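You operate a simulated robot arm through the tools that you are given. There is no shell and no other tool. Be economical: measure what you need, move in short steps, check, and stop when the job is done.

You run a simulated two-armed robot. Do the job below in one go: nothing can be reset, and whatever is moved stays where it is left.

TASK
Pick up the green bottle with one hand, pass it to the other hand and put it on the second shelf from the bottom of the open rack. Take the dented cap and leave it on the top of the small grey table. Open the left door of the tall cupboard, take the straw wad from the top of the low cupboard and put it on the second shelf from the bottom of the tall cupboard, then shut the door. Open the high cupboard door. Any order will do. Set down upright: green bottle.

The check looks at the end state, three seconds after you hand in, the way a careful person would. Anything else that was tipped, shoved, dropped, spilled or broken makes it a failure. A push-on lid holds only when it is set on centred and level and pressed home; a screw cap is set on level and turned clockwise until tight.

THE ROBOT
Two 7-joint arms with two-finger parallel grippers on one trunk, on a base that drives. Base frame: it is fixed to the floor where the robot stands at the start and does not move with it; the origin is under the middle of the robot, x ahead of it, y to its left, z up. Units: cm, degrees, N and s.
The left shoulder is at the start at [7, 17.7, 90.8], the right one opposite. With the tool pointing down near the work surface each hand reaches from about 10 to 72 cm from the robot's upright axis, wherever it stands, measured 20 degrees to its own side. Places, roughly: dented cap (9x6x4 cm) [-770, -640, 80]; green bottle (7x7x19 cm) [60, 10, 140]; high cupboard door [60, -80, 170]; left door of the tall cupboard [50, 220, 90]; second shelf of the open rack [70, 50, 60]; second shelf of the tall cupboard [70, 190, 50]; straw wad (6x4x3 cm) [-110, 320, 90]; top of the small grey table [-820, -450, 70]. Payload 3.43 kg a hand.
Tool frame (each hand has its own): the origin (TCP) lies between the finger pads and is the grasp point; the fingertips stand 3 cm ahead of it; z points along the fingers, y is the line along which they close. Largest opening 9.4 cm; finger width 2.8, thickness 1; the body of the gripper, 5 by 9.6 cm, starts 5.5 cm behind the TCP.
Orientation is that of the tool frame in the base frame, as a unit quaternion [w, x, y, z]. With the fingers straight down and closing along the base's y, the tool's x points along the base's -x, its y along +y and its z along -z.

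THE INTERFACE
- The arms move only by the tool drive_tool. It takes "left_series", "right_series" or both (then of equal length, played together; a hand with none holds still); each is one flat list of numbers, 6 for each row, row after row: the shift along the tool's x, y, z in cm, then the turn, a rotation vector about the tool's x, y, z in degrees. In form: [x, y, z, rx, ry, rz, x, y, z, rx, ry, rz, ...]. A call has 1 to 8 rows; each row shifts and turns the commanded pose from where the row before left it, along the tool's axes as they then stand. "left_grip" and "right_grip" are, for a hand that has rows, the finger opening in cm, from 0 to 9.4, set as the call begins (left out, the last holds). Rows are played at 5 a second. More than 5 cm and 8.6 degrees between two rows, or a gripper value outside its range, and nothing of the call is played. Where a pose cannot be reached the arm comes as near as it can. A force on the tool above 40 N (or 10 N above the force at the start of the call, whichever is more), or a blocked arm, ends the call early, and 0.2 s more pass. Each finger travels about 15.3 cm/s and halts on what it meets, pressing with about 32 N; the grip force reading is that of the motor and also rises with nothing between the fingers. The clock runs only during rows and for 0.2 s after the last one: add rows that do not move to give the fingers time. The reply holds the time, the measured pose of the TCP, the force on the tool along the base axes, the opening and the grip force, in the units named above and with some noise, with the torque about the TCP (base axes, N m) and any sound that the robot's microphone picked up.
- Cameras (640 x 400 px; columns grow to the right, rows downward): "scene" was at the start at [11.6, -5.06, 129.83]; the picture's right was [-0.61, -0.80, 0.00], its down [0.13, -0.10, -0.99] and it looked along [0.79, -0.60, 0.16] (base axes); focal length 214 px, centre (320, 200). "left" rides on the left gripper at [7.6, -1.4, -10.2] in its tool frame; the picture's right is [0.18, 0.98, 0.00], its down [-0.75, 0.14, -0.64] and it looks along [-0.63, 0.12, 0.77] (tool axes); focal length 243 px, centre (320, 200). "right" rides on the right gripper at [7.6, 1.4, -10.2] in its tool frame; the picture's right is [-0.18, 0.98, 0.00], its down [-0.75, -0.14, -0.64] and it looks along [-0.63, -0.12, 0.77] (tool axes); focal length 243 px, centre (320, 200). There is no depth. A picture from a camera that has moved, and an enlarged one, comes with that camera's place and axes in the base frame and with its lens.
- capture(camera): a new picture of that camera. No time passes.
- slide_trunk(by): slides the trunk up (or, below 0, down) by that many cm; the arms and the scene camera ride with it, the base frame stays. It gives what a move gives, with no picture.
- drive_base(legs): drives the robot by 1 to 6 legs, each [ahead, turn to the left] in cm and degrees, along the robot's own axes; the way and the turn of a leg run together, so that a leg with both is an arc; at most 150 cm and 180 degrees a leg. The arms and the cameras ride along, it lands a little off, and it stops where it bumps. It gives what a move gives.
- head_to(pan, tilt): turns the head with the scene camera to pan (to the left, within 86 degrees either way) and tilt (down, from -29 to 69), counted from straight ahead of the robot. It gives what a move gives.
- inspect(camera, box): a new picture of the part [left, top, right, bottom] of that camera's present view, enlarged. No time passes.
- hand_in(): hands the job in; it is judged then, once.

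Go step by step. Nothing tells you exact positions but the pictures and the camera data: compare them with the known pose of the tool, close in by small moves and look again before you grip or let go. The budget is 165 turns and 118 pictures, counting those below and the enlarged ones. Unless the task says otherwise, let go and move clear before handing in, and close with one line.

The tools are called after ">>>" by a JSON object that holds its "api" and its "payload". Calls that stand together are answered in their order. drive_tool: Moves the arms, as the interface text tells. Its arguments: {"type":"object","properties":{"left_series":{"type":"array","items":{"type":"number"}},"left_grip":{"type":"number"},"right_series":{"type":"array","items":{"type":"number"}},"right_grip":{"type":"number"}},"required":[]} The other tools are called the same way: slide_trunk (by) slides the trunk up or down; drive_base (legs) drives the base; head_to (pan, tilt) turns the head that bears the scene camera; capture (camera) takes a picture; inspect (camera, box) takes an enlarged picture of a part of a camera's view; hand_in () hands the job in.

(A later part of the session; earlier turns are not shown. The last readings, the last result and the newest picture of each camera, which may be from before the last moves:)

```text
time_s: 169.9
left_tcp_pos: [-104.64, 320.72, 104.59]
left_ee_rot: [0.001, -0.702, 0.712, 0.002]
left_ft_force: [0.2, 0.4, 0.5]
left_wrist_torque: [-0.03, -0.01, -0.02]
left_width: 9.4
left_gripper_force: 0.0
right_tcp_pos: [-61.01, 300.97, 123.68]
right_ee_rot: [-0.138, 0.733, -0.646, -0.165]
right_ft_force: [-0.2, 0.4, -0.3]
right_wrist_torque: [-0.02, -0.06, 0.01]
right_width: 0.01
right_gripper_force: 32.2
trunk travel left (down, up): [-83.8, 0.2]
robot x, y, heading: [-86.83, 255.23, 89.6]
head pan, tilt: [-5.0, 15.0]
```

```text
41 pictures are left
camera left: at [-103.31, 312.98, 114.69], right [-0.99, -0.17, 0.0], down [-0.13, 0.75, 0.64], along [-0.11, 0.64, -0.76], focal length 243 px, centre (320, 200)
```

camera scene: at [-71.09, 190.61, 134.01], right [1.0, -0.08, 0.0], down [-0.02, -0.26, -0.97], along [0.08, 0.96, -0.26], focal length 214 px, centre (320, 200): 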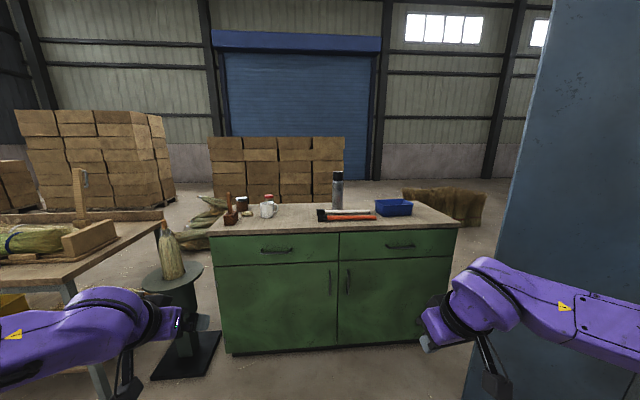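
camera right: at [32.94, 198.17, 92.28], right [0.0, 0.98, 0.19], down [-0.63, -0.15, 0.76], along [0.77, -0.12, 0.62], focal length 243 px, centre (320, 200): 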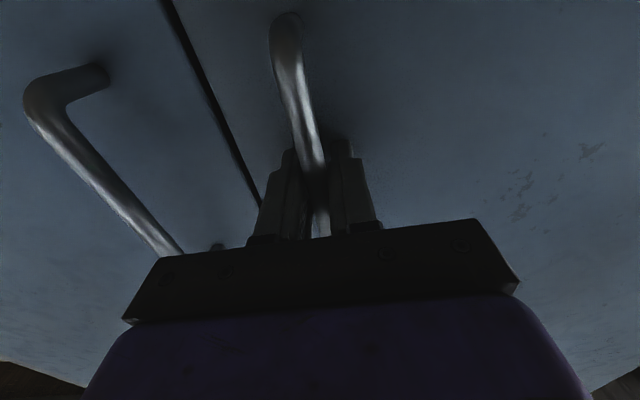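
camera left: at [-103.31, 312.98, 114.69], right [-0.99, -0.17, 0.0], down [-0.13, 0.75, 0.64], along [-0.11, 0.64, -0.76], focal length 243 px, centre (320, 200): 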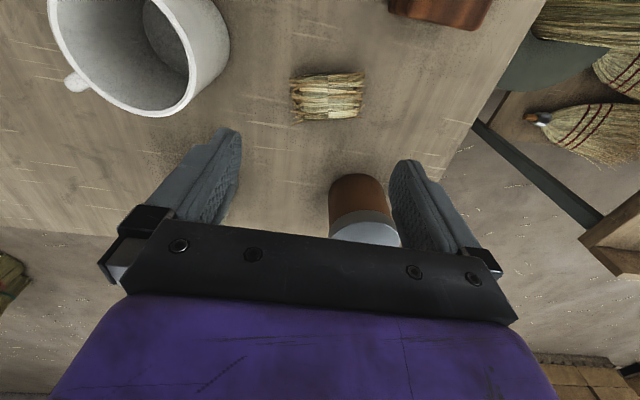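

The refined wad centre is (-105.4, 321.1). I'll correct and descend to just around its top.

>>> {"api": "drive_tool", "payload": {"left_series": [-0.35, 0.75, 0, 0, 0, 0, 0, 0, 4, 0, 0, 0, 0, 0, 4, 0, 0, 0, 0, 0, 3, 0, 0, 0]}}

>>> {"api": "capture", "payload": {"camera": "left"}}

```text
time_s: 170.9
left_tcp_pos: [-105.47, 321.07, 93.73]
left_ee_rot: [0.0, -0.702, 0.712, 0.003]
left_ft_force: [0.3, 0.1, -0.8]
left_wrist_torque: [-0.01, -0.01, 0.02]
left_width: 9.39
left_gripper_force: 0.1
right_tcp_pos: [-61.05, 300.99, 123.71]
right_ee_rot: [-0.138, 0.732, -0.647, -0.164]
right_ft_force: [-1.5, 0.1, 0.2]
right_wrist_torque: [-0.02, 0.01, 0.01]
right_width: 0.01
right_gripper_force: 32.3
trunk travel left (down, up): [-83.8, 0.2]
robot x, y, heading: [-86.94, 255.62, 89.7]
head pan, tilt: [-5.0, 15.0]
```

```text
40 pictures are left
camera left: at [-104.0, 313.35, 103.78], right [-0.99, -0.17, 0.0], down [-0.13, 0.75, 0.65], along [-0.11, 0.64, -0.76], focal length 243 px, centre (320, 200)
```

left: 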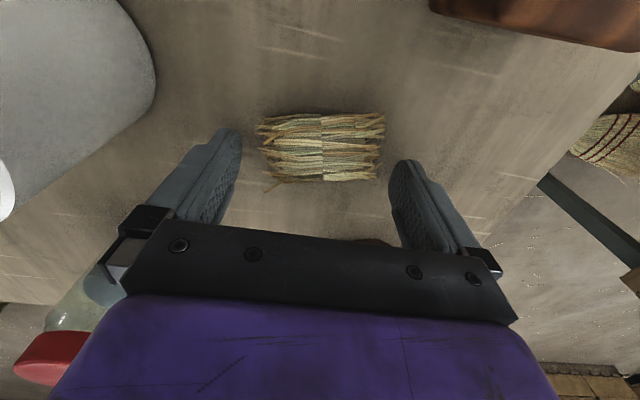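

The scale suggests the wad is 6.5 cm long with its top at z≈92.3, centred at y≈319.6. I'll shift back 1.4 cm, descend slightly and close.

>>> {"api": "drive_tool", "payload": {"left_series": [1.4, 0, 0, 0, 0, 0, 0, 0, 0.4, 0, 0, 0, 0, 0, 0.4, 0, 0, 0]}}

>>> {"api": "drive_tool", "payload": {"left_series": [0, 0, 0, 0, 0, 0, 0, 0, 0, 0, 0, 0, 0, 0, 0, 0, 0, 0], "left_grip": 4.5}}

>>> {"api": "capture", "payload": {"camera": "left"}}

```text
time_s: 171.7
left_tcp_pos: [-105.33, 319.5, 93.07]
left_ee_rot: [0.001, -0.701, 0.713, 0.003]
left_ft_force: [-0.6, 0.3, 6.1]
left_wrist_torque: [-0.06, -0.28, 0.08]
left_width: 9.38
left_gripper_force: 0.0
right_tcp_pos: [-60.97, 300.68, 123.71]
right_ee_rot: [-0.139, 0.732, -0.646, -0.165]
right_ft_force: [0.3, -0.6, 0.4]
right_wrist_torque: [-0.02, -0.02, 0.01]
right_width: 0.01
right_gripper_force: 32.0
trunk travel left (down, up): [-83.8, 0.2]
robot x, y, heading: [-86.18, 255.46, 89.6]
head pan, tilt: [-5.0, 15.0]
```

```text
time_s: 172.5
left_tcp_pos: [-105.14, 319.54, 93.03]
left_ee_rot: [0.0, -0.701, 0.713, 0.003]
left_ft_force: [4.8, -1.3, 6.7]
left_wrist_torque: [-0.05, -0.16, 0.06]
left_width: 5.25
left_gripper_force: 31.8
right_tcp_pos: [-61.03, 300.74, 123.64]
right_ee_rot: [-0.138, 0.733, -0.645, -0.165]
right_ft_force: [1.3, 0.0, 0.3]
right_wrist_torque: [0.04, 0.01, 0.03]
right_width: 0.01
right_gripper_force: 31.8
trunk travel left (down, up): [-83.8, 0.2]
robot x, y, heading: [-86.82, 255.46, 89.6]
head pan, tilt: [-5.0, 15.0]
```

```text
39 pictures are left
camera left: at [-103.82, 311.83, 103.07], right [-0.99, -0.17, 0.0], down [-0.13, 0.75, 0.65], along [-0.11, 0.64, -0.76], focal length 243 px, centre (320, 200)
```

left: 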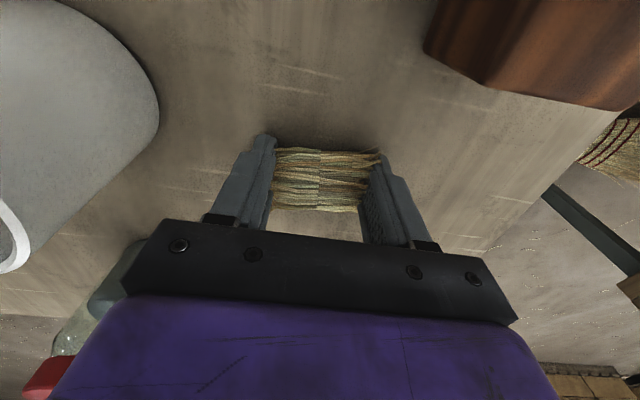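

The wad is gripped at 5.25 cm. I'll lift it.

>>> {"api": "drive_tool", "payload": {"left_series": [0, 0, -2, 0, 0, 0, 0, 0, -4, 0, 0, 0, 0, 0, -5, 0, 0, 0, 0, 0, -5, 0, 0, 0, 0, 0, -5, 0, 0, 0]}}

>>> {"api": "capture", "payload": {"camera": "left"}}

```text
time_s: 173.7
left_tcp_pos: [-105.1, 319.4, 114.08]
left_ee_rot: [0.001, -0.702, 0.712, 0.003]
left_ft_force: [0.1, -0.4, 0.0]
left_wrist_torque: [-0.01, 0.02, -0.03]
left_width: 5.13
left_gripper_force: 31.8
right_tcp_pos: [-60.98, 300.68, 123.77]
right_ee_rot: [-0.138, 0.732, -0.646, -0.166]
right_ft_force: [-0.8, 0.4, 0.0]
right_wrist_torque: [0.0, -0.01, 0.0]
right_width: 0.01
right_gripper_force: 31.7
trunk travel left (down, up): [-83.8, 0.2]
robot x, y, heading: [-86.49, 255.47, 89.7]
head pan, tilt: [-5.0, 15.0]
```

```text
38 pictures are left
camera left: at [-103.76, 311.72, 124.11], right [-0.99, -0.17, 0.0], down [-0.13, 0.75, 0.65], along [-0.11, 0.64, -0.76], focal length 243 px, centre (320, 200)
```

left: 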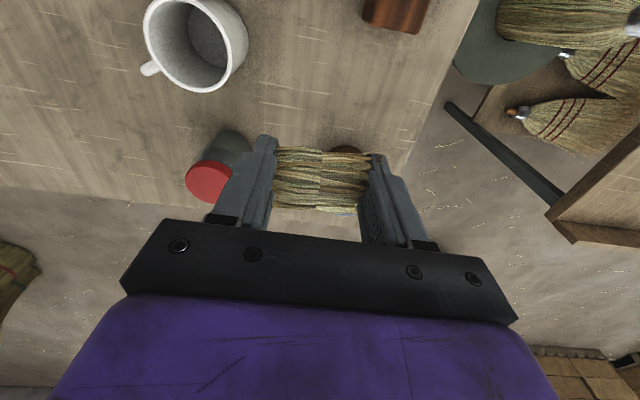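

The wad is held. I'll back away, turn to face the tall cupboard, lower the trunk and tilt the left hand to 45°.

>>> {"api": "drive_base", "payload": {"legs": [[-62, 0], [0, -89.7]]}}

>>> {"api": "slide_trunk", "payload": {"by": -35}}

>>> {"api": "drive_tool", "payload": {"left_series": [0, 0, 0, 0, -7.5, 0, 0, 0, 0, 0, -7.5, 0, 0, 0, 0, 0, -7.5, 0, 0, 0, 0, 0, -7.5, 0, 0, 0, 0, 0, -7.5, 0, 0, 0, 0, 0, -7.5, 0]}}

>>> {"api": "head_to", "payload": {"pan": 5, "tilt": 22}}

>>> {"api": "capture", "payload": {"camera": "scene"}}

```text
time_s: 181.0
left_tcp_pos: [-23.22, 213.31, 113.94]
left_ee_rot: [0.002, 0.0, 1.0, 0.002]
left_ft_force: [0.2, -0.8, -0.7]
left_wrist_torque: [0.01, 0.01, -0.01]
left_width: 5.04
left_gripper_force: 32.7
right_tcp_pos: [-41.11, 168.83, 123.64]
right_ee_rot: [0.214, -0.069, 0.974, 0.019]
right_ft_force: [0.1, -0.3, -0.5]
right_wrist_torque: [0.0, 0.0, 0.0]
right_width: 0.0
right_gripper_force: 31.5
trunk travel left (down, up): [-83.8, 0.2]
robot x, y, heading: [-86.79, 194.15, 0.6]
head pan, tilt: [-5.0, 15.0]
```

```text
time_s: 184.4
left_tcp_pos: [-23.24, 213.24, 78.94]
left_ee_rot: [0.002, 0.0, 1.0, 0.001]
left_ft_force: [0.1, 0.1, 0.2]
left_wrist_torque: [-0.04, 0.01, 0.01]
left_width: 5.05
left_gripper_force: 32.1
right_tcp_pos: [-41.21, 168.88, 88.61]
right_ee_rot: [0.214, -0.069, 0.974, 0.02]
right_ft_force: [0.0, 0.4, 0.4]
right_wrist_torque: [0.01, 0.03, -0.03]
right_width: 0.0
right_gripper_force: 32.0
trunk travel left (down, up): [-48.8, 35.2]
robot x, y, heading: [-86.95, 193.26, 0.4]
head pan, tilt: [-5.0, 15.0]
```

```text
time_s: 185.8
left_tcp_pos: [-23.32, 213.37, 78.86]
left_ee_rot: [0.384, 0.002, 0.923, 0.001]
left_ft_force: [-0.3, 0.1, 0.5]
left_wrist_torque: [0.0, 0.0, -0.02]
left_width: 5.02
left_gripper_force: 32.1
right_tcp_pos: [-41.21, 168.74, 88.67]
right_ee_rot: [0.214, -0.068, 0.974, 0.021]
right_ft_force: [-1.0, -0.7, -1.2]
right_wrist_torque: [-0.01, 0.01, 0.01]
right_width: 0.0
right_gripper_force: 32.0
trunk travel left (down, up): [-48.8, 35.2]
robot x, y, heading: [-87.23, 193.94, 0.4]
head pan, tilt: [-5.0, 15.0]
```

```text
time_s: 186.5
left_tcp_pos: [-23.22, 213.14, 78.81]
left_ee_rot: [0.383, 0.001, 0.924, 0.001]
left_ft_force: [0.3, -0.1, -0.2]
left_wrist_torque: [0.0, -0.01, -0.02]
left_width: 5.02
left_gripper_force: 32.0
right_tcp_pos: [-41.27, 168.77, 88.69]
right_ee_rot: [0.214, -0.069, 0.974, 0.021]
right_ft_force: [-0.2, 1.7, 0.3]
right_wrist_torque: [-0.01, 0.01, -0.02]
right_width: 0.01
right_gripper_force: 31.8
trunk travel left (down, up): [-48.8, 35.2]
robot x, y, heading: [-86.79, 193.94, 0.7]
head pan, tilt: [5.0, 22.0]
```

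```text
37 pictures are left
camera scene: at [-72.81, 194.77, 124.86], right [0.1, -1.0, 0.0], down [-0.37, -0.04, -0.93], along [0.92, 0.09, -0.37], focal length 214 px, centre (320, 200)
```

scene: 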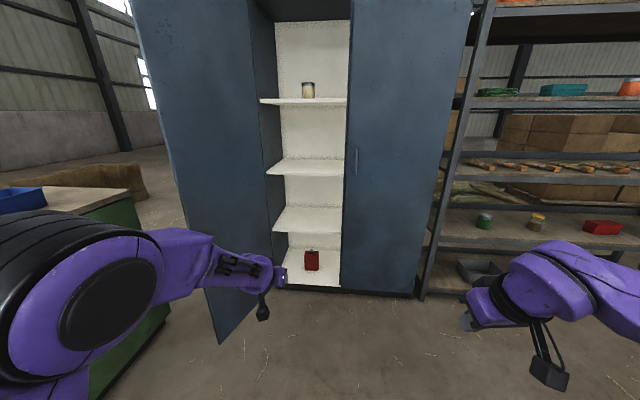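

The four shelves are at z ≈ 13, 52, 92 and 130, so the second is at z≈52. I'll pull the right hand back a bit, lower the trunk and drive in.

>>> {"api": "drive_tool", "payload": {"right_series": [2.5, -4, 0, 0, 0, 0, 2.5, -4, 0, 0, 0, 0, 2.5, -4, 0, 0, 0, 0]}}

>>> {"api": "slide_trunk", "payload": {"by": -14}}

>>> {"api": "drive_base", "payload": {"legs": [[62, -0.5]]}}

>>> {"api": "capture", "payload": {"camera": "scene"}}

>>> {"api": "capture", "payload": {"camera": "left"}}

```text
time_s: 187.3
left_tcp_pos: [-23.28, 213.13, 78.88]
left_ee_rot: [0.384, 0.001, 0.923, 0.001]
left_ft_force: [-0.2, -0.6, -0.3]
left_wrist_torque: [0.0, -0.01, 0.02]
left_width: 5.01
left_gripper_force: 31.8
right_tcp_pos: [-43.18, 162.91, 84.68]
right_ee_rot: [0.215, -0.067, 0.974, 0.02]
right_ft_force: [0.1, -0.6, 0.1]
right_wrist_torque: [0.02, -0.01, 0.03]
right_width: 0.0
right_gripper_force: 32.0
right hand out of reach, approached as far as the arm can: row 2, 3
trunk travel left (down, up): [-48.8, 35.2]
robot x, y, heading: [-86.81, 193.91, 0.9]
head pan, tilt: [5.0, 22.0]
```

```text
time_s: 189.0
left_tcp_pos: [-22.73, 214.96, 65.27]
left_ee_rot: [0.382, -0.059, 0.922, -0.032]
left_ft_force: [0.4, 0.4, 1.2]
left_wrist_torque: [-0.03, 0.02, 0.0]
left_width: 5.03
left_gripper_force: 31.7
right_tcp_pos: [-41.66, 163.0, 69.19]
right_ee_rot: [0.203, 0.022, 0.979, 0.0]
right_ft_force: [0.1, -0.7, 0.4]
right_wrist_torque: [0.02, 0.01, -0.02]
right_width: 0.0
right_gripper_force: 32.1
trunk travel left (down, up): [-34.4, 49.6]
robot x, y, heading: [-87.34, 193.43, 1.3]
head pan, tilt: [5.0, 22.0]
stopped: the arm was blocked; the commanded pose is now the measured one
```

```text
time_s: 189.9
left_tcp_pos: [-19.22, 214.12, 70.97]
left_ee_rot: [0.382, -0.171, 0.904, -0.086]
left_ft_force: [-0.6, 0.1, -0.1]
left_wrist_torque: [0.0, 0.01, -0.04]
left_width: 5.01
left_gripper_force: 31.8
right_tcp_pos: [-40.38, 155.02, 65.26]
right_ee_rot: [0.228, 0.1, 0.964, 0.097]
right_ft_force: [-0.1, 0.7, -3.0]
right_wrist_torque: [-0.05, -0.11, -0.03]
right_width: 0.0
right_gripper_force: 31.7
trunk travel left (down, up): [-34.4, 49.6]
robot x, y, heading: [-85.06, 194.09, 3.0]
head pan, tilt: [5.0, 22.0]
stopped in leg 1: the robot was blocked; the commanded pose is now the measured one
```

```text
36 pictures are left
camera scene: at [-71.98, 203.27, 110.7], right [0.14, -0.99, 0.07], down [-0.36, -0.12, -0.92], along [0.92, 0.1, -0.38], focal length 214 px, centre (320, 200)
```

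scene: 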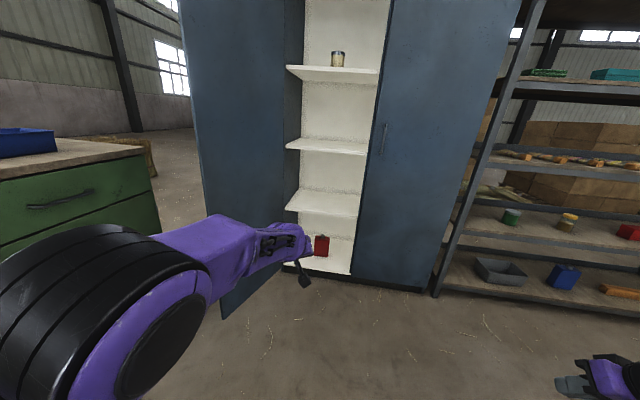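

```text
35 pictures are left
camera left: at [-31.2, 210.27, 73.19], right [-0.36, 0.84, -0.4], down [-0.01, 0.43, 0.9], along [0.93, 0.32, -0.15], focal length 243 px, centre (320, 200)
```

left: 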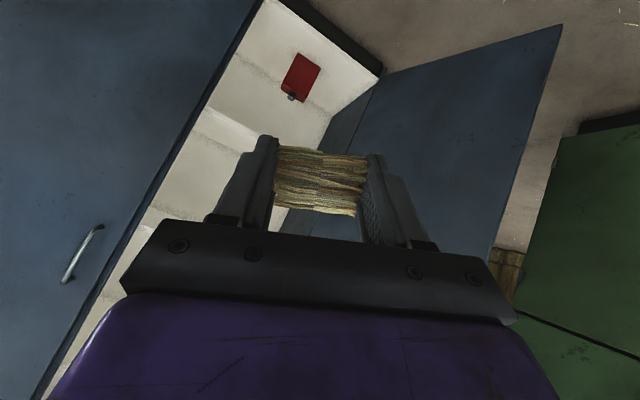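

The trunk descent was blocked, likely by my right arm resting on something. I'll raise the trunk to relieve it and look to the right.

>>> {"api": "slide_trunk", "payload": {"by": 18}}

>>> {"api": "head_to", "payload": {"pan": -75, "tilt": 40}}

>>> {"api": "capture", "payload": {"camera": "scene"}}

```text
time_s: 190.2
left_tcp_pos: [-17.82, 214.34, 71.78]
left_ee_rot: [0.372, -0.214, 0.897, -0.103]
left_ft_force: [1.8, -1.1, 2.0]
left_wrist_torque: [0.06, 0.19, 0.05]
left_width: 5.04
left_gripper_force: 32.7
right_tcp_pos: [-39.31, 151.59, 62.78]
right_ee_rot: [0.221, 0.139, 0.959, 0.112]
right_ft_force: [-3.1, 0.4, -2.0]
right_wrist_torque: [0.04, -0.25, -0.02]
right_width: 0.01
right_gripper_force: 32.1
trunk travel left (down, up): [-34.7, 49.3]
robot x, y, heading: [-85.18, 194.33, 2.9]
head pan, tilt: [5.0, 22.0]
stopped: the arm was blocked; the commanded pose is now the measured one
```

```text
time_s: 191.8
left_tcp_pos: [-18.0, 214.52, 72.12]
left_ee_rot: [0.374, -0.213, 0.897, -0.102]
left_ft_force: [0.9, -0.5, 0.0]
left_wrist_torque: [-0.02, 0.0, 0.01]
left_width: 5.02
left_gripper_force: 32.0
right_tcp_pos: [-39.0, 151.74, 65.04]
right_ee_rot: [0.248, 0.139, 0.95, 0.126]
right_ft_force: [0.3, 0.2, -0.4]
right_wrist_torque: [0.02, 0.03, -0.02]
right_width: 0.0
right_gripper_force: 32.0
trunk travel left (down, up): [-34.7, 49.3]
robot x, y, heading: [-85.32, 194.35, 3.0]
head pan, tilt: [-75.0, 40.0]
```

```text
34 pictures are left
camera scene: at [-77.48, 193.69, 108.8], right [-0.95, -0.31, 0.03], down [-0.21, 0.56, -0.8], along [0.24, -0.77, -0.59], focal length 214 px, centre (320, 200)
```

scene: 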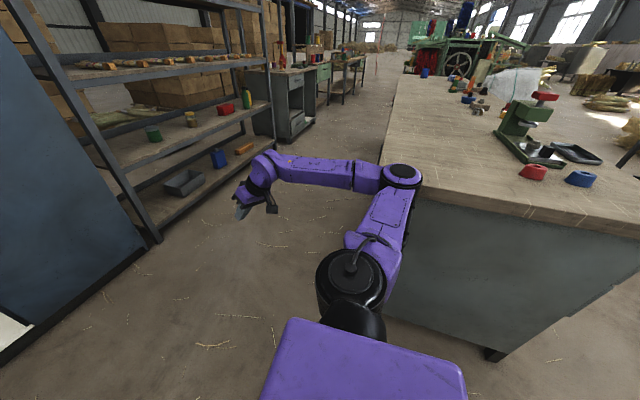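

>>> {"api": "inspect", "payload": {"camera": "scene", "box": [320, 120, 480, 260]}}

```text
2.86 times, centred on (400, 190) of scene
camera zoom: at [-77.48, 193.69, 108.8], right [-0.95, -0.31, 0.03], down [-0.21, 0.56, -0.8], along [0.24, -0.77, -0.59], focal length 613 px, centre (91, 229)
```

zoom: 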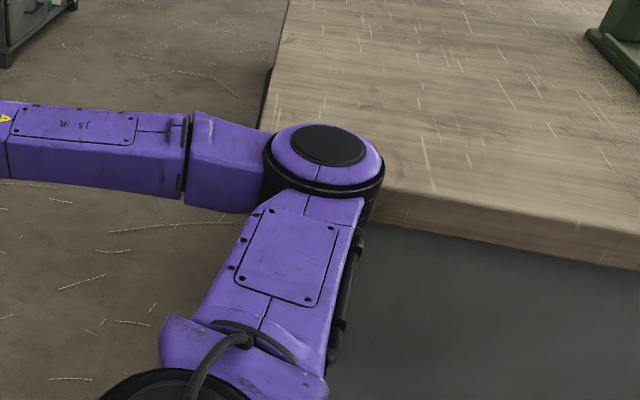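

My right elbow is resting on the corner of the long bench (front x≈-77, end y≈140). I'll try raising again now that the command has been reset.

>>> {"api": "slide_trunk", "payload": {"by": 12}}

```text
time_s: 192.1
left_tcp_pos: [-17.38, 213.67, 75.18]
left_ee_rot: [0.378, -0.251, 0.884, -0.114]
left_ft_force: [-0.7, 4.6, 2.4]
left_wrist_torque: [-0.17, 0.12, -0.22]
left_width: 5.01
left_gripper_force: 32.0
right_tcp_pos: [-37.99, 148.21, 64.16]
right_ee_rot: [0.268, 0.179, 0.935, 0.151]
right_ft_force: [-19.8, -25.2, -34.7]
right_wrist_torque: [1.54, -2.54, 0.91]
right_width: 0.0
right_gripper_force: 32.1
trunk travel left (down, up): [-34.8, 49.2]
robot x, y, heading: [-85.39, 194.32, 3.4]
head pan, tilt: [-75.0, 40.0]
stopped: the arm was blocked; the commanded pose is now the measured one
```

Raising makes the robot lean to the right, so the elbow has slipped under the bench-top overhang. I'll lower slightly to unload it, then drive forward to bring the elbow out past the corner.

>>> {"api": "slide_trunk", "payload": {"by": -2}}

>>> {"api": "drive_base", "payload": {"legs": [[10, 0]]}}

>>> {"api": "capture", "payload": {"camera": "scene"}}

```text
time_s: 192.4
left_tcp_pos: [-17.27, 217.17, 76.4]
left_ee_rot: [0.375, -0.295, 0.868, -0.139]
left_ft_force: [-0.8, 4.2, -1.9]
left_wrist_torque: [-0.23, -0.11, -0.23]
left_width: 5.02
left_gripper_force: 31.6
right_tcp_pos: [-34.69, 150.37, 66.36]
right_ee_rot: [0.3, 0.199, 0.913, 0.19]
right_ft_force: [11.5, 2.8, 26.5]
right_wrist_torque: [-0.6, 1.95, 0.05]
right_width: 0.02
right_gripper_force: 32.3
trunk travel left (down, up): [-35.0, 49.0]
robot x, y, heading: [-85.24, 193.99, 4.0]
head pan, tilt: [-75.0, 40.0]
stopped: the arm was blocked; the commanded pose is now the measured one
```

```text
time_s: 193.1
left_tcp_pos: [-14.75, 215.81, 82.0]
left_ee_rot: [0.38, -0.362, 0.834, -0.171]
left_ft_force: [1.9, 5.5, 1.0]
left_wrist_torque: [-0.32, 0.17, -0.36]
left_width: 5.05
left_gripper_force: 32.7
right_tcp_pos: [-34.37, 144.02, 56.9]
right_ee_rot: [0.248, 0.327, 0.879, 0.244]
right_ft_force: [-3.9, 5.8, -11.1]
right_wrist_torque: [-0.07, -0.86, -0.4]
right_width: 0.0
right_gripper_force: 32.3
trunk travel left (down, up): [-35.0, 49.0]
robot x, y, heading: [-84.65, 194.3, 4.1]
head pan, tilt: [-75.0, 40.0]
stopped in leg 1: the robot was blocked; the commanded pose is now the measured one
```

```text
32 pictures are left
camera scene: at [-77.07, 194.09, 109.06], right [-0.94, -0.33, 0.02], down [-0.21, 0.55, -0.81], along [0.25, -0.77, -0.59], focal length 214 px, centre (320, 200)
```

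scene: 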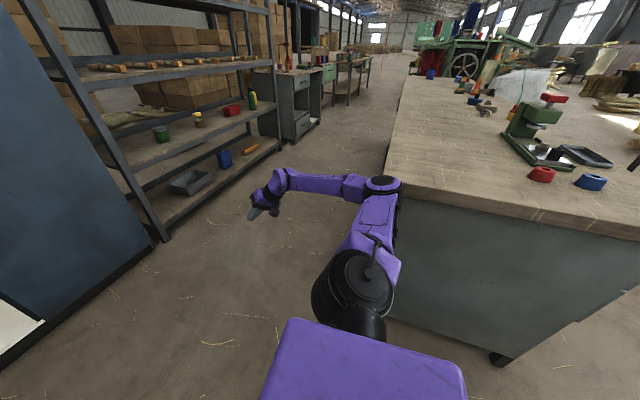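

The elbow is now at the outer corner of the bench. I'll pull the right hand forward and inward so the elbow comes off it.

>>> {"api": "drive_tool", "payload": {"right_series": [-0.95, 3.43, 1.37, 0, 0, 0, -0.95, 3.43, 1.37, 0, 0, 0, -0.95, 3.43, 1.37, 0, 0, 0, -0.95, 3.43, 1.37, 0, 0, 0, 0, 0, 0, 0, 0, 0]}}

>>> {"api": "drive_base", "payload": {"legs": [[6, 0]]}}

```text
time_s: 193.5
left_tcp_pos: [-14.2, 215.48, 84.57]
left_ee_rot: [0.384, -0.392, 0.816, -0.181]
left_ft_force: [1.2, 3.9, -1.4]
left_wrist_torque: [-0.16, -0.06, -0.2]
left_width: 5.06
left_gripper_force: 31.9
right_tcp_pos: [-35.38, 142.58, 50.28]
right_ee_rot: [0.197, 0.375, 0.867, 0.262]
right_ft_force: [4.8, -1.1, 11.2]
right_wrist_torque: [-0.02, 0.63, 0.16]
right_width: 0.0
right_gripper_force: 31.9
trunk travel left (down, up): [-35.0, 49.0]
robot x, y, heading: [-84.8, 194.33, 4.2]
head pan, tilt: [-75.0, 40.0]
stopped in row 1 (right hand): the arm was blocked; the commanded pose is now the measured one
```

```text
time_s: 194.2
left_tcp_pos: [-13.41, 213.23, 83.65]
left_ee_rot: [0.389, -0.38, 0.823, -0.165]
left_ft_force: [-0.7, 0.3, 0.7]
left_wrist_torque: [-0.05, 0.05, -0.07]
left_width: 5.04
left_gripper_force: 32.3
right_tcp_pos: [-32.47, 143.71, 50.56]
right_ee_rot: [0.202, 0.354, 0.872, 0.271]
right_ft_force: [1.4, 1.1, -0.6]
right_wrist_torque: [-0.05, 0.05, -0.01]
right_width: 0.0
right_gripper_force: 31.1
trunk travel left (down, up): [-35.0, 49.0]
robot x, y, heading: [-84.38, 194.3, 4.5]
head pan, tilt: [-75.0, 40.0]
stopped in leg 1: the robot was blocked; the commanded pose is now the measured one
```

>>> {"api": "head_to", "payload": {"pan": -80, "tilt": 30}}

>>> {"api": "inspect", "payload": {"camera": "scene", "box": [260, 120, 480, 300]}}

```text
time_s: 194.9
left_tcp_pos: [-13.55, 212.08, 83.92]
left_ee_rot: [0.391, -0.374, 0.825, -0.16]
left_ft_force: [0.4, 0.4, 0.9]
left_wrist_torque: [0.01, -0.01, 0.0]
left_width: 5.03
left_gripper_force: 32.4
right_tcp_pos: [-32.69, 143.0, 49.75]
right_ee_rot: [0.197, 0.358, 0.871, 0.274]
right_ft_force: [0.2, 0.3, -0.2]
right_wrist_torque: [-0.01, 0.02, 0.0]
right_width: 0.0
right_gripper_force: 32.8
trunk travel left (down, up): [-35.0, 49.0]
robot x, y, heading: [-84.03, 194.58, 4.7]
head pan, tilt: [-80.0, 30.0]
```

```text
2.22 times, centred on (370, 210) of scene
camera zoom: at [-77.0, 186.27, 109.78], right [-0.97, -0.25, 0.0], down [-0.12, 0.48, -0.87], along [0.22, -0.84, -0.5], focal length 477 px, centre (209, 178)
```

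zoom: 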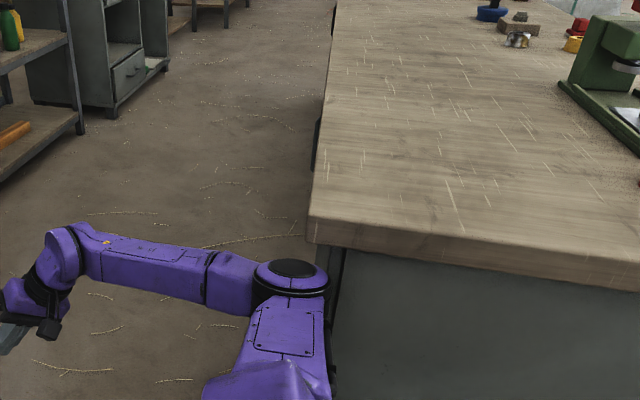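

The elbow is now clear of the bench edge, beside its corner, and the forces are near zero. I'll drive forward away from it.

>>> {"api": "drive_base", "payload": {"legs": [[12, 0]]}}

```text
time_s: 196.2
left_tcp_pos: [-1.54, 212.85, 83.89]
left_ee_rot: [0.391, -0.374, 0.826, -0.16]
left_ft_force: [-0.7, 0.1, -0.1]
left_wrist_torque: [-0.02, -0.02, -0.01]
left_width: 5.04
left_gripper_force: 32.4
right_tcp_pos: [-20.76, 143.76, 49.48]
right_ee_rot: [0.198, 0.358, 0.87, 0.276]
right_ft_force: [-0.8, 1.0, 0.5]
right_wrist_torque: [0.0, 0.01, -0.01]
right_width: 0.0
right_gripper_force: 31.8
trunk travel left (down, up): [-35.0, 49.0]
robot x, y, heading: [-71.94, 195.22, 4.4]
head pan, tilt: [-80.0, 30.0]
```

I'm free. I'll straighten the rolled left hand, square up to the cupboard and drive toward it.

>>> {"api": "drive_tool", "payload": {"left_series": [0, 0, 0, 0, 0, 7.8, 0, 0, 0, 0, 0, 7.8, 0, 0, 0, 0, 0, 7.8, 0, 0, 0, 0, 0, 7.8, 0, 0, 0, 0, 0, 7.8, 0, 0, 0, 0, 0, 7.8]}}

>>> {"api": "drive_base", "payload": {"legs": [[0, -4.4], [38, 0]]}}

>>> {"api": "head_to", "payload": {"pan": 5, "tilt": 25}}

>>> {"api": "capture", "payload": {"camera": "scene"}}

>>> {"api": "capture", "payload": {"camera": "left"}}

```text
time_s: 197.6
left_tcp_pos: [-1.64, 212.9, 83.87]
left_ee_rot: [0.422, -0.014, 0.906, 0.008]
left_ft_force: [0.0, -0.7, 0.0]
left_wrist_torque: [0.01, -0.01, 0.02]
left_width: 5.02
left_gripper_force: 32.0
right_tcp_pos: [-20.9, 143.97, 49.62]
right_ee_rot: [0.198, 0.357, 0.871, 0.275]
right_ft_force: [-0.5, -0.4, 0.9]
right_wrist_torque: [-0.01, 0.01, 0.02]
right_width: 0.0
right_gripper_force: 32.4
trunk travel left (down, up): [-35.0, 49.0]
robot x, y, heading: [-72.22, 195.51, 4.6]
head pan, tilt: [-80.0, 30.0]
```

```text
time_s: 200.4
left_tcp_pos: [37.48, 207.57, 83.88]
left_ee_rot: [0.423, 0.018, 0.906, -0.007]
left_ft_force: [-0.1, -0.3, 0.2]
left_wrist_torque: [0.02, 0.02, -0.02]
left_width: 5.02
left_gripper_force: 32.1
right_tcp_pos: [12.94, 140.14, 49.57]
right_ee_rot: [0.207, 0.39, 0.856, 0.268]
right_ft_force: [-0.1, -0.1, 0.1]
right_wrist_torque: [0.04, 0.01, 0.02]
right_width: 0.0
right_gripper_force: 32.2
trunk travel left (down, up): [-35.0, 49.0]
robot x, y, heading: [-34.11, 195.58, 0.0]
head pan, tilt: [-80.0, 30.0]
```

```text
time_s: 202.0
left_tcp_pos: [37.3, 207.52, 83.8]
left_ee_rot: [0.423, 0.019, 0.906, -0.008]
left_ft_force: [0.2, 0.0, 0.2]
left_wrist_torque: [0.03, -0.03, 0.01]
left_width: 5.01
left_gripper_force: 32.3
right_tcp_pos: [13.05, 140.22, 49.61]
right_ee_rot: [0.208, 0.389, 0.857, 0.267]
right_ft_force: [-1.2, -0.8, -0.1]
right_wrist_torque: [0.01, 0.02, -0.02]
right_width: 0.01
right_gripper_force: 31.9
trunk travel left (down, up): [-35.0, 49.0]
robot x, y, heading: [-34.46, 195.43, 0.1]
head pan, tilt: [5.0, 25.0]
```

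```text
30 pictures are left
camera scene: at [-20.25, 196.32, 110.58], right [0.09, -1.0, 0.0], down [-0.42, -0.04, -0.91], along [0.9, 0.08, -0.42], focal length 214 px, centre (320, 200)
```

scene: 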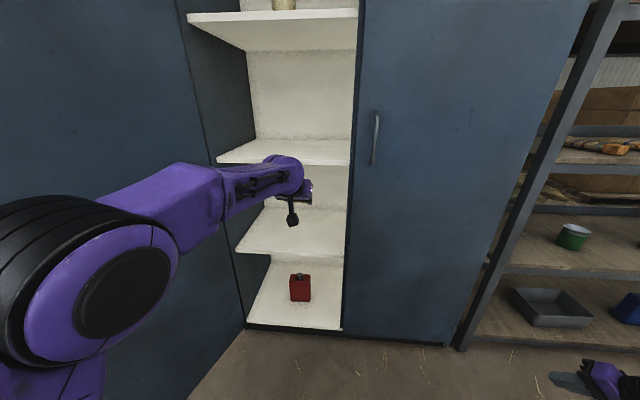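

```text
29 pictures are left
camera left: at [24.62, 206.68, 84.42], right [-0.08, 0.99, -0.14], down [0.0, 0.14, 0.99], along [1.0, 0.08, -0.01], focal length 243 px, centre (320, 200)
```

left: 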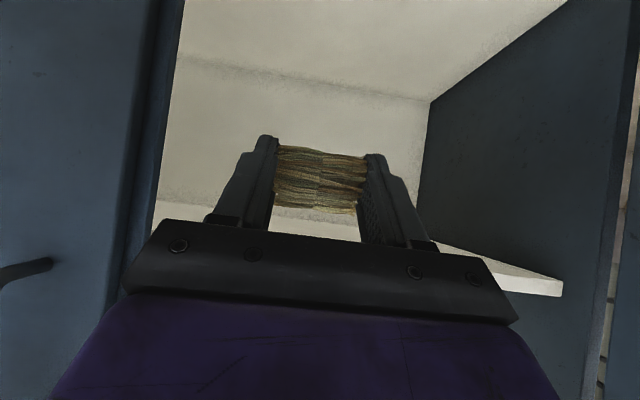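

The second shelf's surface is at z≈52, straight ahead. I'll lower the left hand in front of it, then drive in.

>>> {"api": "drive_tool", "payload": {"left_series": [3.68, 0, 3.09, 0, 0, 0, 3.68, 0, 3.09, 0, 0, 0, 3.68, 0, 3.09, 0, 0, 0, 3.68, 0, 3.09, 0, 0, 0, 3.68, 0, 3.09, 0, 0, 0]}}

>>> {"api": "drive_base", "payload": {"legs": [[20, 0]]}}

>>> {"api": "capture", "payload": {"camera": "left"}}

>>> {"api": "capture", "payload": {"camera": "scene"}}

```text
time_s: 203.2
left_tcp_pos: [37.46, 207.66, 59.73]
left_ee_rot: [0.423, 0.019, 0.906, -0.008]
left_ft_force: [0.0, 0.7, -0.2]
left_wrist_torque: [0.01, 0.0, -0.01]
left_width: 5.03
left_gripper_force: 32.2
right_tcp_pos: [12.94, 140.15, 49.73]
right_ee_rot: [0.206, 0.389, 0.857, 0.268]
right_ft_force: [0.1, 0.2, -0.2]
right_wrist_torque: [0.02, 0.03, -0.01]
right_width: 0.0
right_gripper_force: 32.1
trunk travel left (down, up): [-35.0, 49.0]
robot x, y, heading: [-34.65, 195.65, -0.0]
head pan, tilt: [5.0, 25.0]
```

```text
time_s: 204.8
left_tcp_pos: [57.37, 207.53, 59.77]
left_ee_rot: [0.423, 0.019, 0.906, -0.008]
left_ft_force: [-0.2, -0.3, -0.1]
left_wrist_torque: [-0.01, -0.03, -0.01]
left_width: 5.02
left_gripper_force: 32.1
right_tcp_pos: [33.09, 140.26, 49.57]
right_ee_rot: [0.207, 0.39, 0.856, 0.268]
right_ft_force: [-0.8, -0.2, -0.7]
right_wrist_torque: [-0.03, 0.03, -0.02]
right_width: 0.0
right_gripper_force: 32.1
trunk travel left (down, up): [-35.0, 49.0]
robot x, y, heading: [-13.96, 195.43, 0.1]
head pan, tilt: [5.0, 25.0]
```

```text
28 pictures are left
camera left: at [44.62, 206.68, 60.36], right [-0.08, 0.99, -0.14], down [0.0, 0.14, 0.99], along [1.0, 0.08, -0.01], focal length 243 px, centre (320, 200)
```

left: 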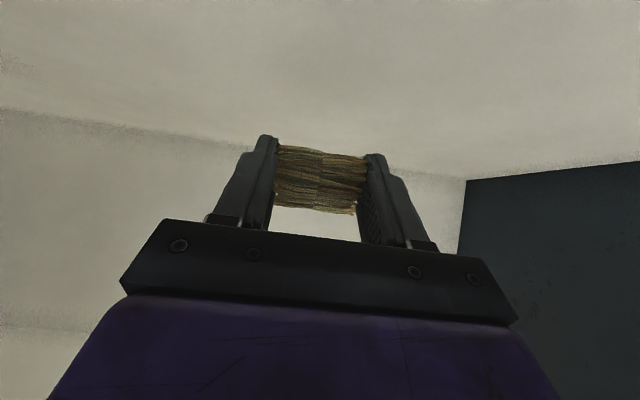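

```text
27 pictures are left
camera scene: at [-0.23, 196.34, 110.57], right [0.09, -1.0, 0.0], down [-0.42, -0.04, -0.91], along [0.9, 0.08, -0.42], focal length 214 px, centre (320, 200)
```

scene: 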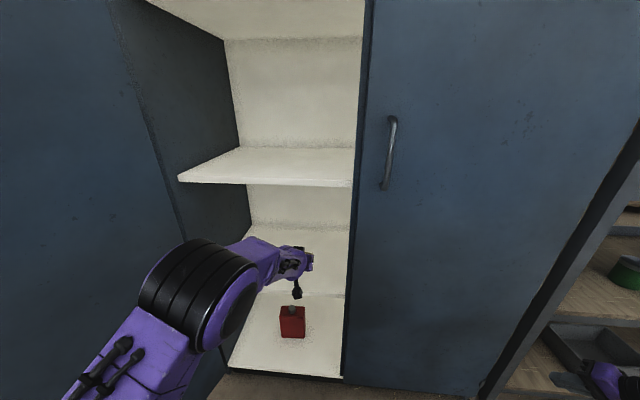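

The hand is over the second shelf. I'll lower until contact.

>>> {"api": "drive_tool", "payload": {"left_series": [0.766, 0, 0.643, 0, 0, 0, 0.766, 0, 0.643, 0, 0, 0, 0.766, 0, 0.643, 0, 0, 0, 0.383, 0, 0.32, 0, 0, 0]}}

>>> {"api": "capture", "payload": {"camera": "left"}}

```text
time_s: 205.8
left_tcp_pos: [57.39, 207.59, 56.36]
left_ee_rot: [0.423, 0.019, 0.906, -0.008]
left_ft_force: [0.0, -0.5, -0.5]
left_wrist_torque: [-0.01, -0.01, 0.02]
left_width: 5.04
left_gripper_force: 31.6
right_tcp_pos: [32.89, 140.28, 49.55]
right_ee_rot: [0.207, 0.389, 0.857, 0.267]
right_ft_force: [-0.6, 0.3, 0.0]
right_wrist_torque: [0.02, 0.03, -0.03]
right_width: 0.01
right_gripper_force: 32.2
trunk travel left (down, up): [-35.0, 49.0]
robot x, y, heading: [-14.39, 195.71, 0.1]
head pan, tilt: [5.0, 25.0]
```

```text
26 pictures are left
camera left: at [44.59, 206.7, 56.85], right [-0.08, 0.99, -0.14], down [0.0, 0.14, 0.99], along [1.0, 0.08, -0.01], focal length 243 px, centre (320, 200)
```

left: 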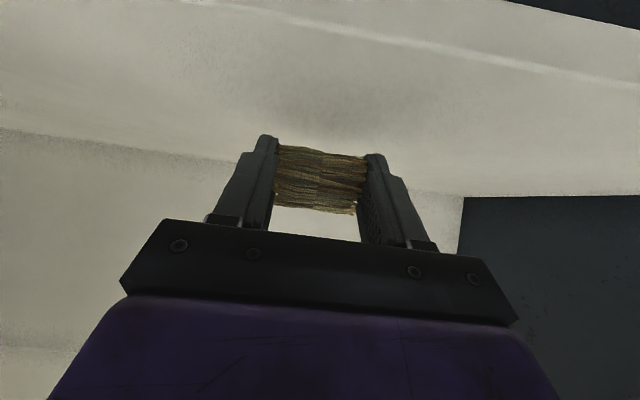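

>>> {"api": "drive_tool", "payload": {"left_series": [0.383, 0, 0.32, 0, 0, 0, 0.383, 0, 0.32, 0, 0, 0, 0, 0, 0, 0, 0, 0]}}

```text
time_s: 206.6
left_tcp_pos: [57.27, 207.62, 55.35]
left_ee_rot: [0.422, 0.018, 0.907, -0.007]
left_ft_force: [-0.2, 0.3, 0.7]
left_wrist_torque: [-0.01, 0.02, 0.03]
left_width: 5.05
left_gripper_force: 32.0
right_tcp_pos: [32.96, 140.12, 49.54]
right_ee_rot: [0.207, 0.389, 0.857, 0.267]
right_ft_force: [0.3, -0.8, -0.4]
right_wrist_torque: [0.01, 0.01, 0.0]
right_width: 0.02
right_gripper_force: 31.7
trunk travel left (down, up): [-35.0, 49.0]
robot x, y, heading: [-14.26, 195.12, -0.1]
head pan, tilt: [5.0, 25.0]
```

>>> {"api": "drive_tool", "payload": {"left_series": [0.383, 0, 0.32, 0, 0, 0, 0.383, 0, 0.32, 0, 0, 0, 0, 0, 0, 0, 0, 0]}}

```text
time_s: 207.4
left_tcp_pos: [57.38, 207.54, 54.9]
left_ee_rot: [0.428, 0.018, 0.904, -0.008]
left_ft_force: [0.7, 1.7, 24.7]
left_wrist_torque: [-0.45, -0.35, 0.03]
left_width: 5.03
left_gripper_force: 31.6
right_tcp_pos: [32.88, 140.22, 49.77]
right_ee_rot: [0.21, 0.389, 0.856, 0.268]
right_ft_force: [-0.2, 0.4, 0.5]
right_wrist_torque: [0.02, -0.03, -0.02]
right_width: 0.03
right_gripper_force: 31.9
trunk travel left (down, up): [-35.0, 49.0]
robot x, y, heading: [-14.15, 195.42, -0.0]
head pan, tilt: [5.0, 25.0]
```

The hand is in contact with the shelf. I'll ease up slightly, open and check.

>>> {"api": "drive_tool", "payload": {"left_series": [-0.23, 0, -0.19, 0, 0, 0, 0, 0, 0, 0, 0, 0]}}

>>> {"api": "drive_tool", "payload": {"left_series": [0, 0, 0, 0, 0, 0, 0, 0, 0, 0, 0, 0, 0, 0, 0, 0, 0, 0], "left_grip": 9.4}}

>>> {"api": "drive_tool", "payload": {"left_series": [0, 0, -3, 0, 0, 0, 0, 0, -4, 0, 0, 0, 0, 0, -4, 0, 0, 0]}}

>>> {"api": "capture", "payload": {"camera": "left"}}

```text
time_s: 208.0
left_tcp_pos: [57.28, 207.55, 54.9]
left_ee_rot: [0.425, 0.018, 0.905, -0.007]
left_ft_force: [10.9, 1.0, 22.1]
left_wrist_torque: [-0.61, -0.59, 0.28]
left_width: 5.03
left_gripper_force: 32.1
right_tcp_pos: [32.85, 140.18, 49.67]
right_ee_rot: [0.208, 0.39, 0.856, 0.268]
right_ft_force: [0.4, 0.2, 0.1]
right_wrist_torque: [0.03, 0.03, -0.02]
right_width: 0.02
right_gripper_force: 32.3
trunk travel left (down, up): [-35.0, 49.0]
robot x, y, heading: [-14.35, 195.47, 0.2]
head pan, tilt: [5.0, 25.0]
```

```text
time_s: 208.8
left_tcp_pos: [57.02, 207.68, 54.97]
left_ee_rot: [0.425, 0.018, 0.905, -0.007]
left_ft_force: [-12.0, 17.5, 26.2]
left_wrist_torque: [-0.73, 0.02, -0.46]
left_width: 8.42
left_gripper_force: 0.0
right_tcp_pos: [32.94, 140.22, 49.84]
right_ee_rot: [0.21, 0.389, 0.856, 0.268]
right_ft_force: [0.0, 0.3, -0.1]
right_wrist_torque: [-0.02, -0.02, 0.02]
right_width: 0.02
right_gripper_force: 32.2
trunk travel left (down, up): [-35.0, 49.0]
robot x, y, heading: [-14.48, 195.21, 0.3]
head pan, tilt: [5.0, 25.0]
```

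```text
time_s: 209.8
left_tcp_pos: [46.88, 209.37, 54.97]
left_ee_rot: [0.364, 0.002, 0.931, -0.011]
left_ft_force: [0.6, 0.7, -0.4]
left_wrist_torque: [0.01, 0.0, -0.02]
left_width: 9.4
left_gripper_force: 0.0
right_tcp_pos: [33.04, 140.15, 49.72]
right_ee_rot: [0.207, 0.391, 0.856, 0.267]
right_ft_force: [-0.1, -0.2, 0.2]
right_wrist_torque: [0.0, 0.04, -0.01]
right_width: 0.0
right_gripper_force: 32.0
trunk travel left (down, up): [-35.0, 49.0]
robot x, y, heading: [-14.47, 195.41, 0.1]
head pan, tilt: [5.0, 25.0]
stopped in row 3 (left hand): the arm was blocked; the commanded pose is now the measured one
```

```text
25 pictures are left
camera left: at [34.34, 208.04, 57.09], right [-0.12, 0.98, -0.14], down [0.12, 0.16, 0.98], along [0.98, 0.1, -0.14], focal length 243 px, centre (320, 200)
```

left: 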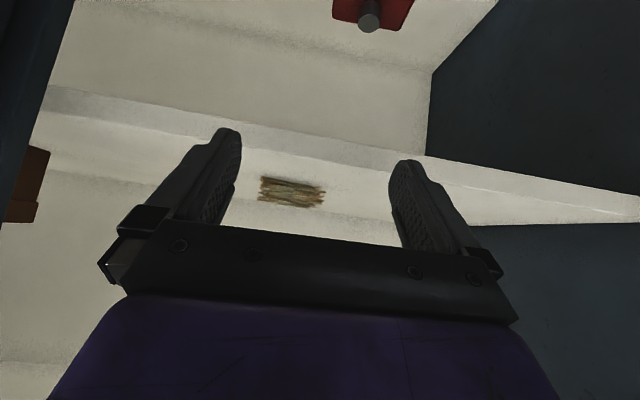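

The wad is lying on the second shelf. I'll back the base out.

>>> {"api": "drive_base", "payload": {"legs": [[-15, 0]]}}

>>> {"api": "head_to", "payload": {"pan": 15, "tilt": 25}}

>>> {"api": "capture", "payload": {"camera": "scene"}}

```text
time_s: 211.2
left_tcp_pos: [32.15, 209.29, 54.96]
left_ee_rot: [0.364, 0.001, 0.931, -0.011]
left_ft_force: [-0.6, -0.1, -0.4]
left_wrist_torque: [0.03, 0.0, 0.0]
left_width: 9.4
left_gripper_force: 0.1
right_tcp_pos: [18.19, 139.97, 49.64]
right_ee_rot: [0.208, 0.389, 0.856, 0.267]
right_ft_force: [-0.6, 0.2, -0.2]
right_wrist_torque: [-0.02, -0.01, -0.01]
right_width: 0.0
right_gripper_force: 32.0
trunk travel left (down, up): [-35.0, 49.0]
robot x, y, heading: [-28.72, 195.8, -0.3]
head pan, tilt: [5.0, 25.0]
```

```text
time_s: 211.9
left_tcp_pos: [32.2, 209.27, 54.91]
left_ee_rot: [0.365, 0.001, 0.931, -0.011]
left_ft_force: [-0.1, 0.0, 0.7]
left_wrist_torque: [0.01, 0.02, 0.01]
left_width: 9.4
left_gripper_force: 0.0
right_tcp_pos: [18.26, 140.36, 49.51]
right_ee_rot: [0.207, 0.39, 0.856, 0.268]
right_ft_force: [-0.1, 0.2, 0.7]
right_wrist_torque: [-0.01, -0.02, 0.0]
right_width: 0.0
right_gripper_force: 32.7
trunk travel left (down, up): [-35.0, 49.0]
robot x, y, heading: [-28.97, 195.48, 0.2]
head pan, tilt: [15.0, 25.0]
```

```text
24 pictures are left
camera scene: at [-15.33, 197.92, 110.58], right [0.26, -0.97, 0.0], down [-0.41, -0.11, -0.91], along [0.88, 0.24, -0.42], focal length 214 px, centre (320, 200)
```

scene: 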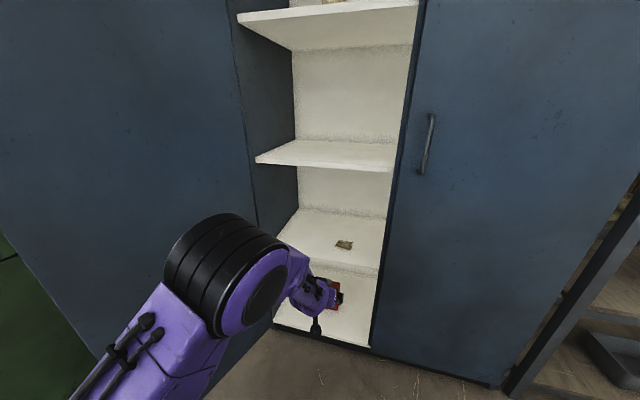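

The wad is on the second shelf from the bottom. To shut the door I need to reach its outer face from beyond its free edge at about (3, 265), so I'll raise the trunk, tuck the right arm and go around.

>>> {"api": "slide_trunk", "payload": {"by": 38}}

>>> {"api": "drive_tool", "payload": {"right_series": [3.3, 2.55, -2.5, 0, 0, 0, 3.3, 2.55, -2.5, 0, 0, 0, 3.3, 2.55, -2.5, 0, 0, 0, 3.3, 2.55, -2.5, 0, 0, 0]}}

>>> {"api": "drive_base", "payload": {"legs": [[-25, 0], [0, 103]]}}

>>> {"api": "capture", "payload": {"camera": "scene"}}

```text
time_s: 215.6
left_tcp_pos: [32.08, 209.21, 92.97]
left_ee_rot: [0.365, 0.0, 0.931, -0.01]
left_ft_force: [0.0, 0.2, 0.4]
left_wrist_torque: [0.0, 0.03, -0.01]
left_width: 9.41
left_gripper_force: 0.0
right_tcp_pos: [18.26, 140.18, 87.68]
right_ee_rot: [0.207, 0.389, 0.857, 0.268]
right_ft_force: [0.1, -0.9, -0.4]
right_wrist_torque: [-0.01, 0.01, 0.01]
right_width: 0.03
right_gripper_force: 32.2
trunk travel left (down, up): [-73.0, 11.0]
robot x, y, heading: [-29.51, 195.32, -0.1]
head pan, tilt: [15.0, 25.0]
```

```text
time_s: 216.6
left_tcp_pos: [32.07, 209.38, 93.04]
left_ee_rot: [0.366, 0.001, 0.931, -0.012]
left_ft_force: [-0.7, -0.3, 1.5]
left_wrist_torque: [-0.04, 0.01, -0.03]
left_width: 9.4
left_gripper_force: 0.1
right_tcp_pos: [10.17, 153.3, 99.86]
right_ee_rot: [0.209, 0.39, 0.856, 0.267]
right_ft_force: [0.5, 0.3, -0.5]
right_wrist_torque: [-0.02, 0.02, -0.04]
right_width: 0.0
right_gripper_force: 32.3
trunk travel left (down, up): [-73.0, 11.0]
robot x, y, heading: [-29.02, 195.4, 0.1]
head pan, tilt: [15.0, 25.0]
```

```text
time_s: 222.7
left_tcp_pos: [-81.73, 251.67, 92.95]
left_ee_rot: [-0.234, 0.731, -0.576, -0.28]
left_ft_force: [-0.3, -0.6, 0.4]
left_wrist_torque: [0.0, -0.02, -0.01]
left_width: 9.43
left_gripper_force: 0.1
right_tcp_pos: [-22.1, 243.61, 99.65]
right_ee_rot: [-0.081, -0.431, 0.836, 0.328]
right_ft_force: [0.1, 0.0, 0.5]
right_wrist_torque: [0.0, 0.0, 0.0]
right_width: 0.0
right_gripper_force: 31.8
trunk travel left (down, up): [-73.0, 11.0]
robot x, y, heading: [-53.7, 195.58, 103.7]
head pan, tilt: [15.0, 25.0]
```

```text
23 pictures are left
camera scene: at [-59.66, 208.48, 148.58], right [0.88, 0.48, 0.0], down [0.2, -0.37, -0.91], along [-0.43, 0.8, -0.42], focal length 214 px, centre (320, 200)
```

scene: 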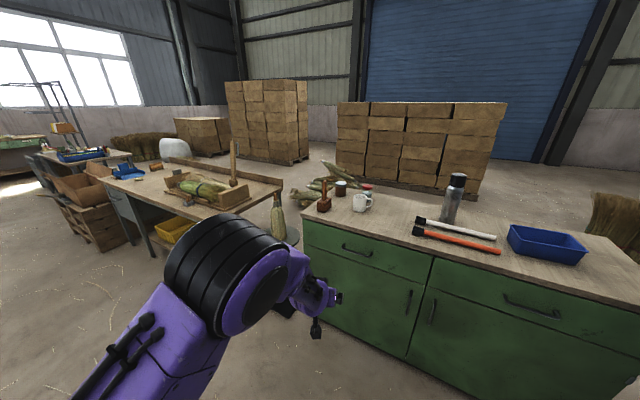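

I'll raise the trunk further so the hands clear the low cupboard, drive up, and turn back toward the tall cupboard.

>>> {"api": "slide_trunk", "payload": {"by": 10.5}}

>>> {"api": "drive_base", "payload": {"legs": [[48, 0], [0, -100]]}}

>>> {"api": "capture", "payload": {"camera": "scene"}}

```text
time_s: 224.1
left_tcp_pos: [-81.72, 251.66, 103.44]
left_ee_rot: [-0.234, 0.731, -0.577, -0.279]
left_ft_force: [0.2, 0.5, 0.2]
left_wrist_torque: [0.01, -0.02, 0.01]
left_width: 9.43
left_gripper_force: 0.1
right_tcp_pos: [-22.1, 243.51, 110.09]
right_ee_rot: [-0.082, -0.431, 0.836, 0.329]
right_ft_force: [0.5, 0.1, -0.1]
right_wrist_torque: [-0.01, 0.0, 0.05]
right_width: 0.01
right_gripper_force: 31.6
trunk travel left (down, up): [-83.5, 0.5]
robot x, y, heading: [-53.93, 195.79, 103.8]
head pan, tilt: [15.0, 25.0]
```

```text
time_s: 231.2
left_tcp_pos: [-4.81, 258.79, 103.45]
left_ee_rot: [0.365, -0.024, 0.931, -0.002]
left_ft_force: [-0.4, -0.5, 0.2]
left_wrist_torque: [0.0, -0.02, -0.02]
left_width: 9.44
left_gripper_force: 0.1
right_tcp_pos: [-23.57, 201.5, 110.21]
right_ee_rot: [0.2, 0.367, 0.867, 0.272]
right_ft_force: [1.0, 1.4, 0.0]
right_wrist_torque: [0.02, 0.0, -0.01]
right_width: 0.0
right_gripper_force: 32.3
trunk travel left (down, up): [-83.5, 0.5]
robot x, y, heading: [-64.93, 241.84, 3.2]
head pan, tilt: [15.0, 25.0]
```

```text
22 pictures are left
camera scene: at [-51.54, 244.92, 159.08], right [0.31, -0.95, 0.0], down [-0.4, -0.13, -0.91], along [0.86, 0.28, -0.42], focal length 214 px, centre (320, 200)
```

scene: 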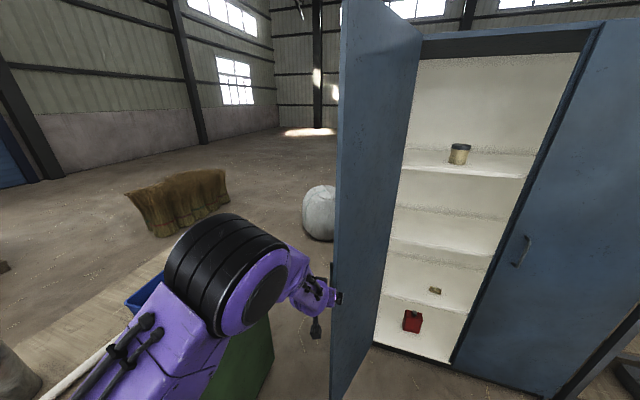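

The door's free edge is near (1, 256) and my left hand is just left of it. I'll move it outward and above handle height, then drive forward past the edge.

>>> {"api": "drive_tool", "payload": {"left_series": [-2.73, 1, -2.92, 0, 0, 0, -2.73, 2, -2.92, 0, 0, 0, -2.73, 2, -2.92, 0, 0, 0, -2.73, 2, -2.92, 0, 0, 0, 0, 3, 0, 0, 0, 0], "left_grip": 0}}

>>> {"api": "drive_base", "payload": {"legs": [[17, 0]]}}

>>> {"api": "capture", "payload": {"camera": "scene"}}

```text
time_s: 232.3
left_tcp_pos: [-5.07, 269.29, 119.26]
left_ee_rot: [0.364, -0.024, 0.931, -0.003]
left_ft_force: [-0.3, 1.2, 0.3]
left_wrist_torque: [-0.03, 0.02, -0.02]
left_width: 0.0
left_gripper_force: 31.8
right_tcp_pos: [-23.66, 201.79, 110.3]
right_ee_rot: [0.2, 0.367, 0.867, 0.272]
right_ft_force: [-0.3, 0.6, 0.2]
right_wrist_torque: [-0.01, 0.0, 0.01]
right_width: 0.0
right_gripper_force: 31.8
trunk travel left (down, up): [-83.5, 0.5]
robot x, y, heading: [-65.15, 241.71, 3.1]
head pan, tilt: [15.0, 25.0]
```

```text
time_s: 233.8
left_tcp_pos: [11.89, 269.87, 119.33]
left_ee_rot: [0.366, -0.023, 0.93, -0.002]
left_ft_force: [-0.8, -1.1, -0.3]
left_wrist_torque: [0.01, -0.01, 0.0]
left_width: 0.0
left_gripper_force: 31.8
right_tcp_pos: [-6.52, 202.48, 110.26]
right_ee_rot: [0.201, 0.367, 0.866, 0.273]
right_ft_force: [0.3, 0.7, 0.2]
right_wrist_torque: [-0.04, -0.01, 0.02]
right_width: 0.0
right_gripper_force: 31.8
trunk travel left (down, up): [-83.5, 0.5]
robot x, y, heading: [-47.9, 242.88, 3.1]
head pan, tilt: [15.0, 25.0]
```

```text
21 pictures are left
camera scene: at [-34.71, 245.78, 159.12], right [0.31, -0.95, 0.0], down [-0.4, -0.13, -0.91], along [0.86, 0.28, -0.42], focal length 214 px, centre (320, 200)
```

scene: 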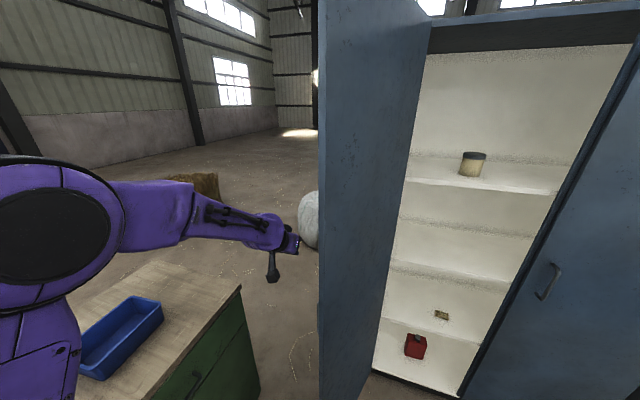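

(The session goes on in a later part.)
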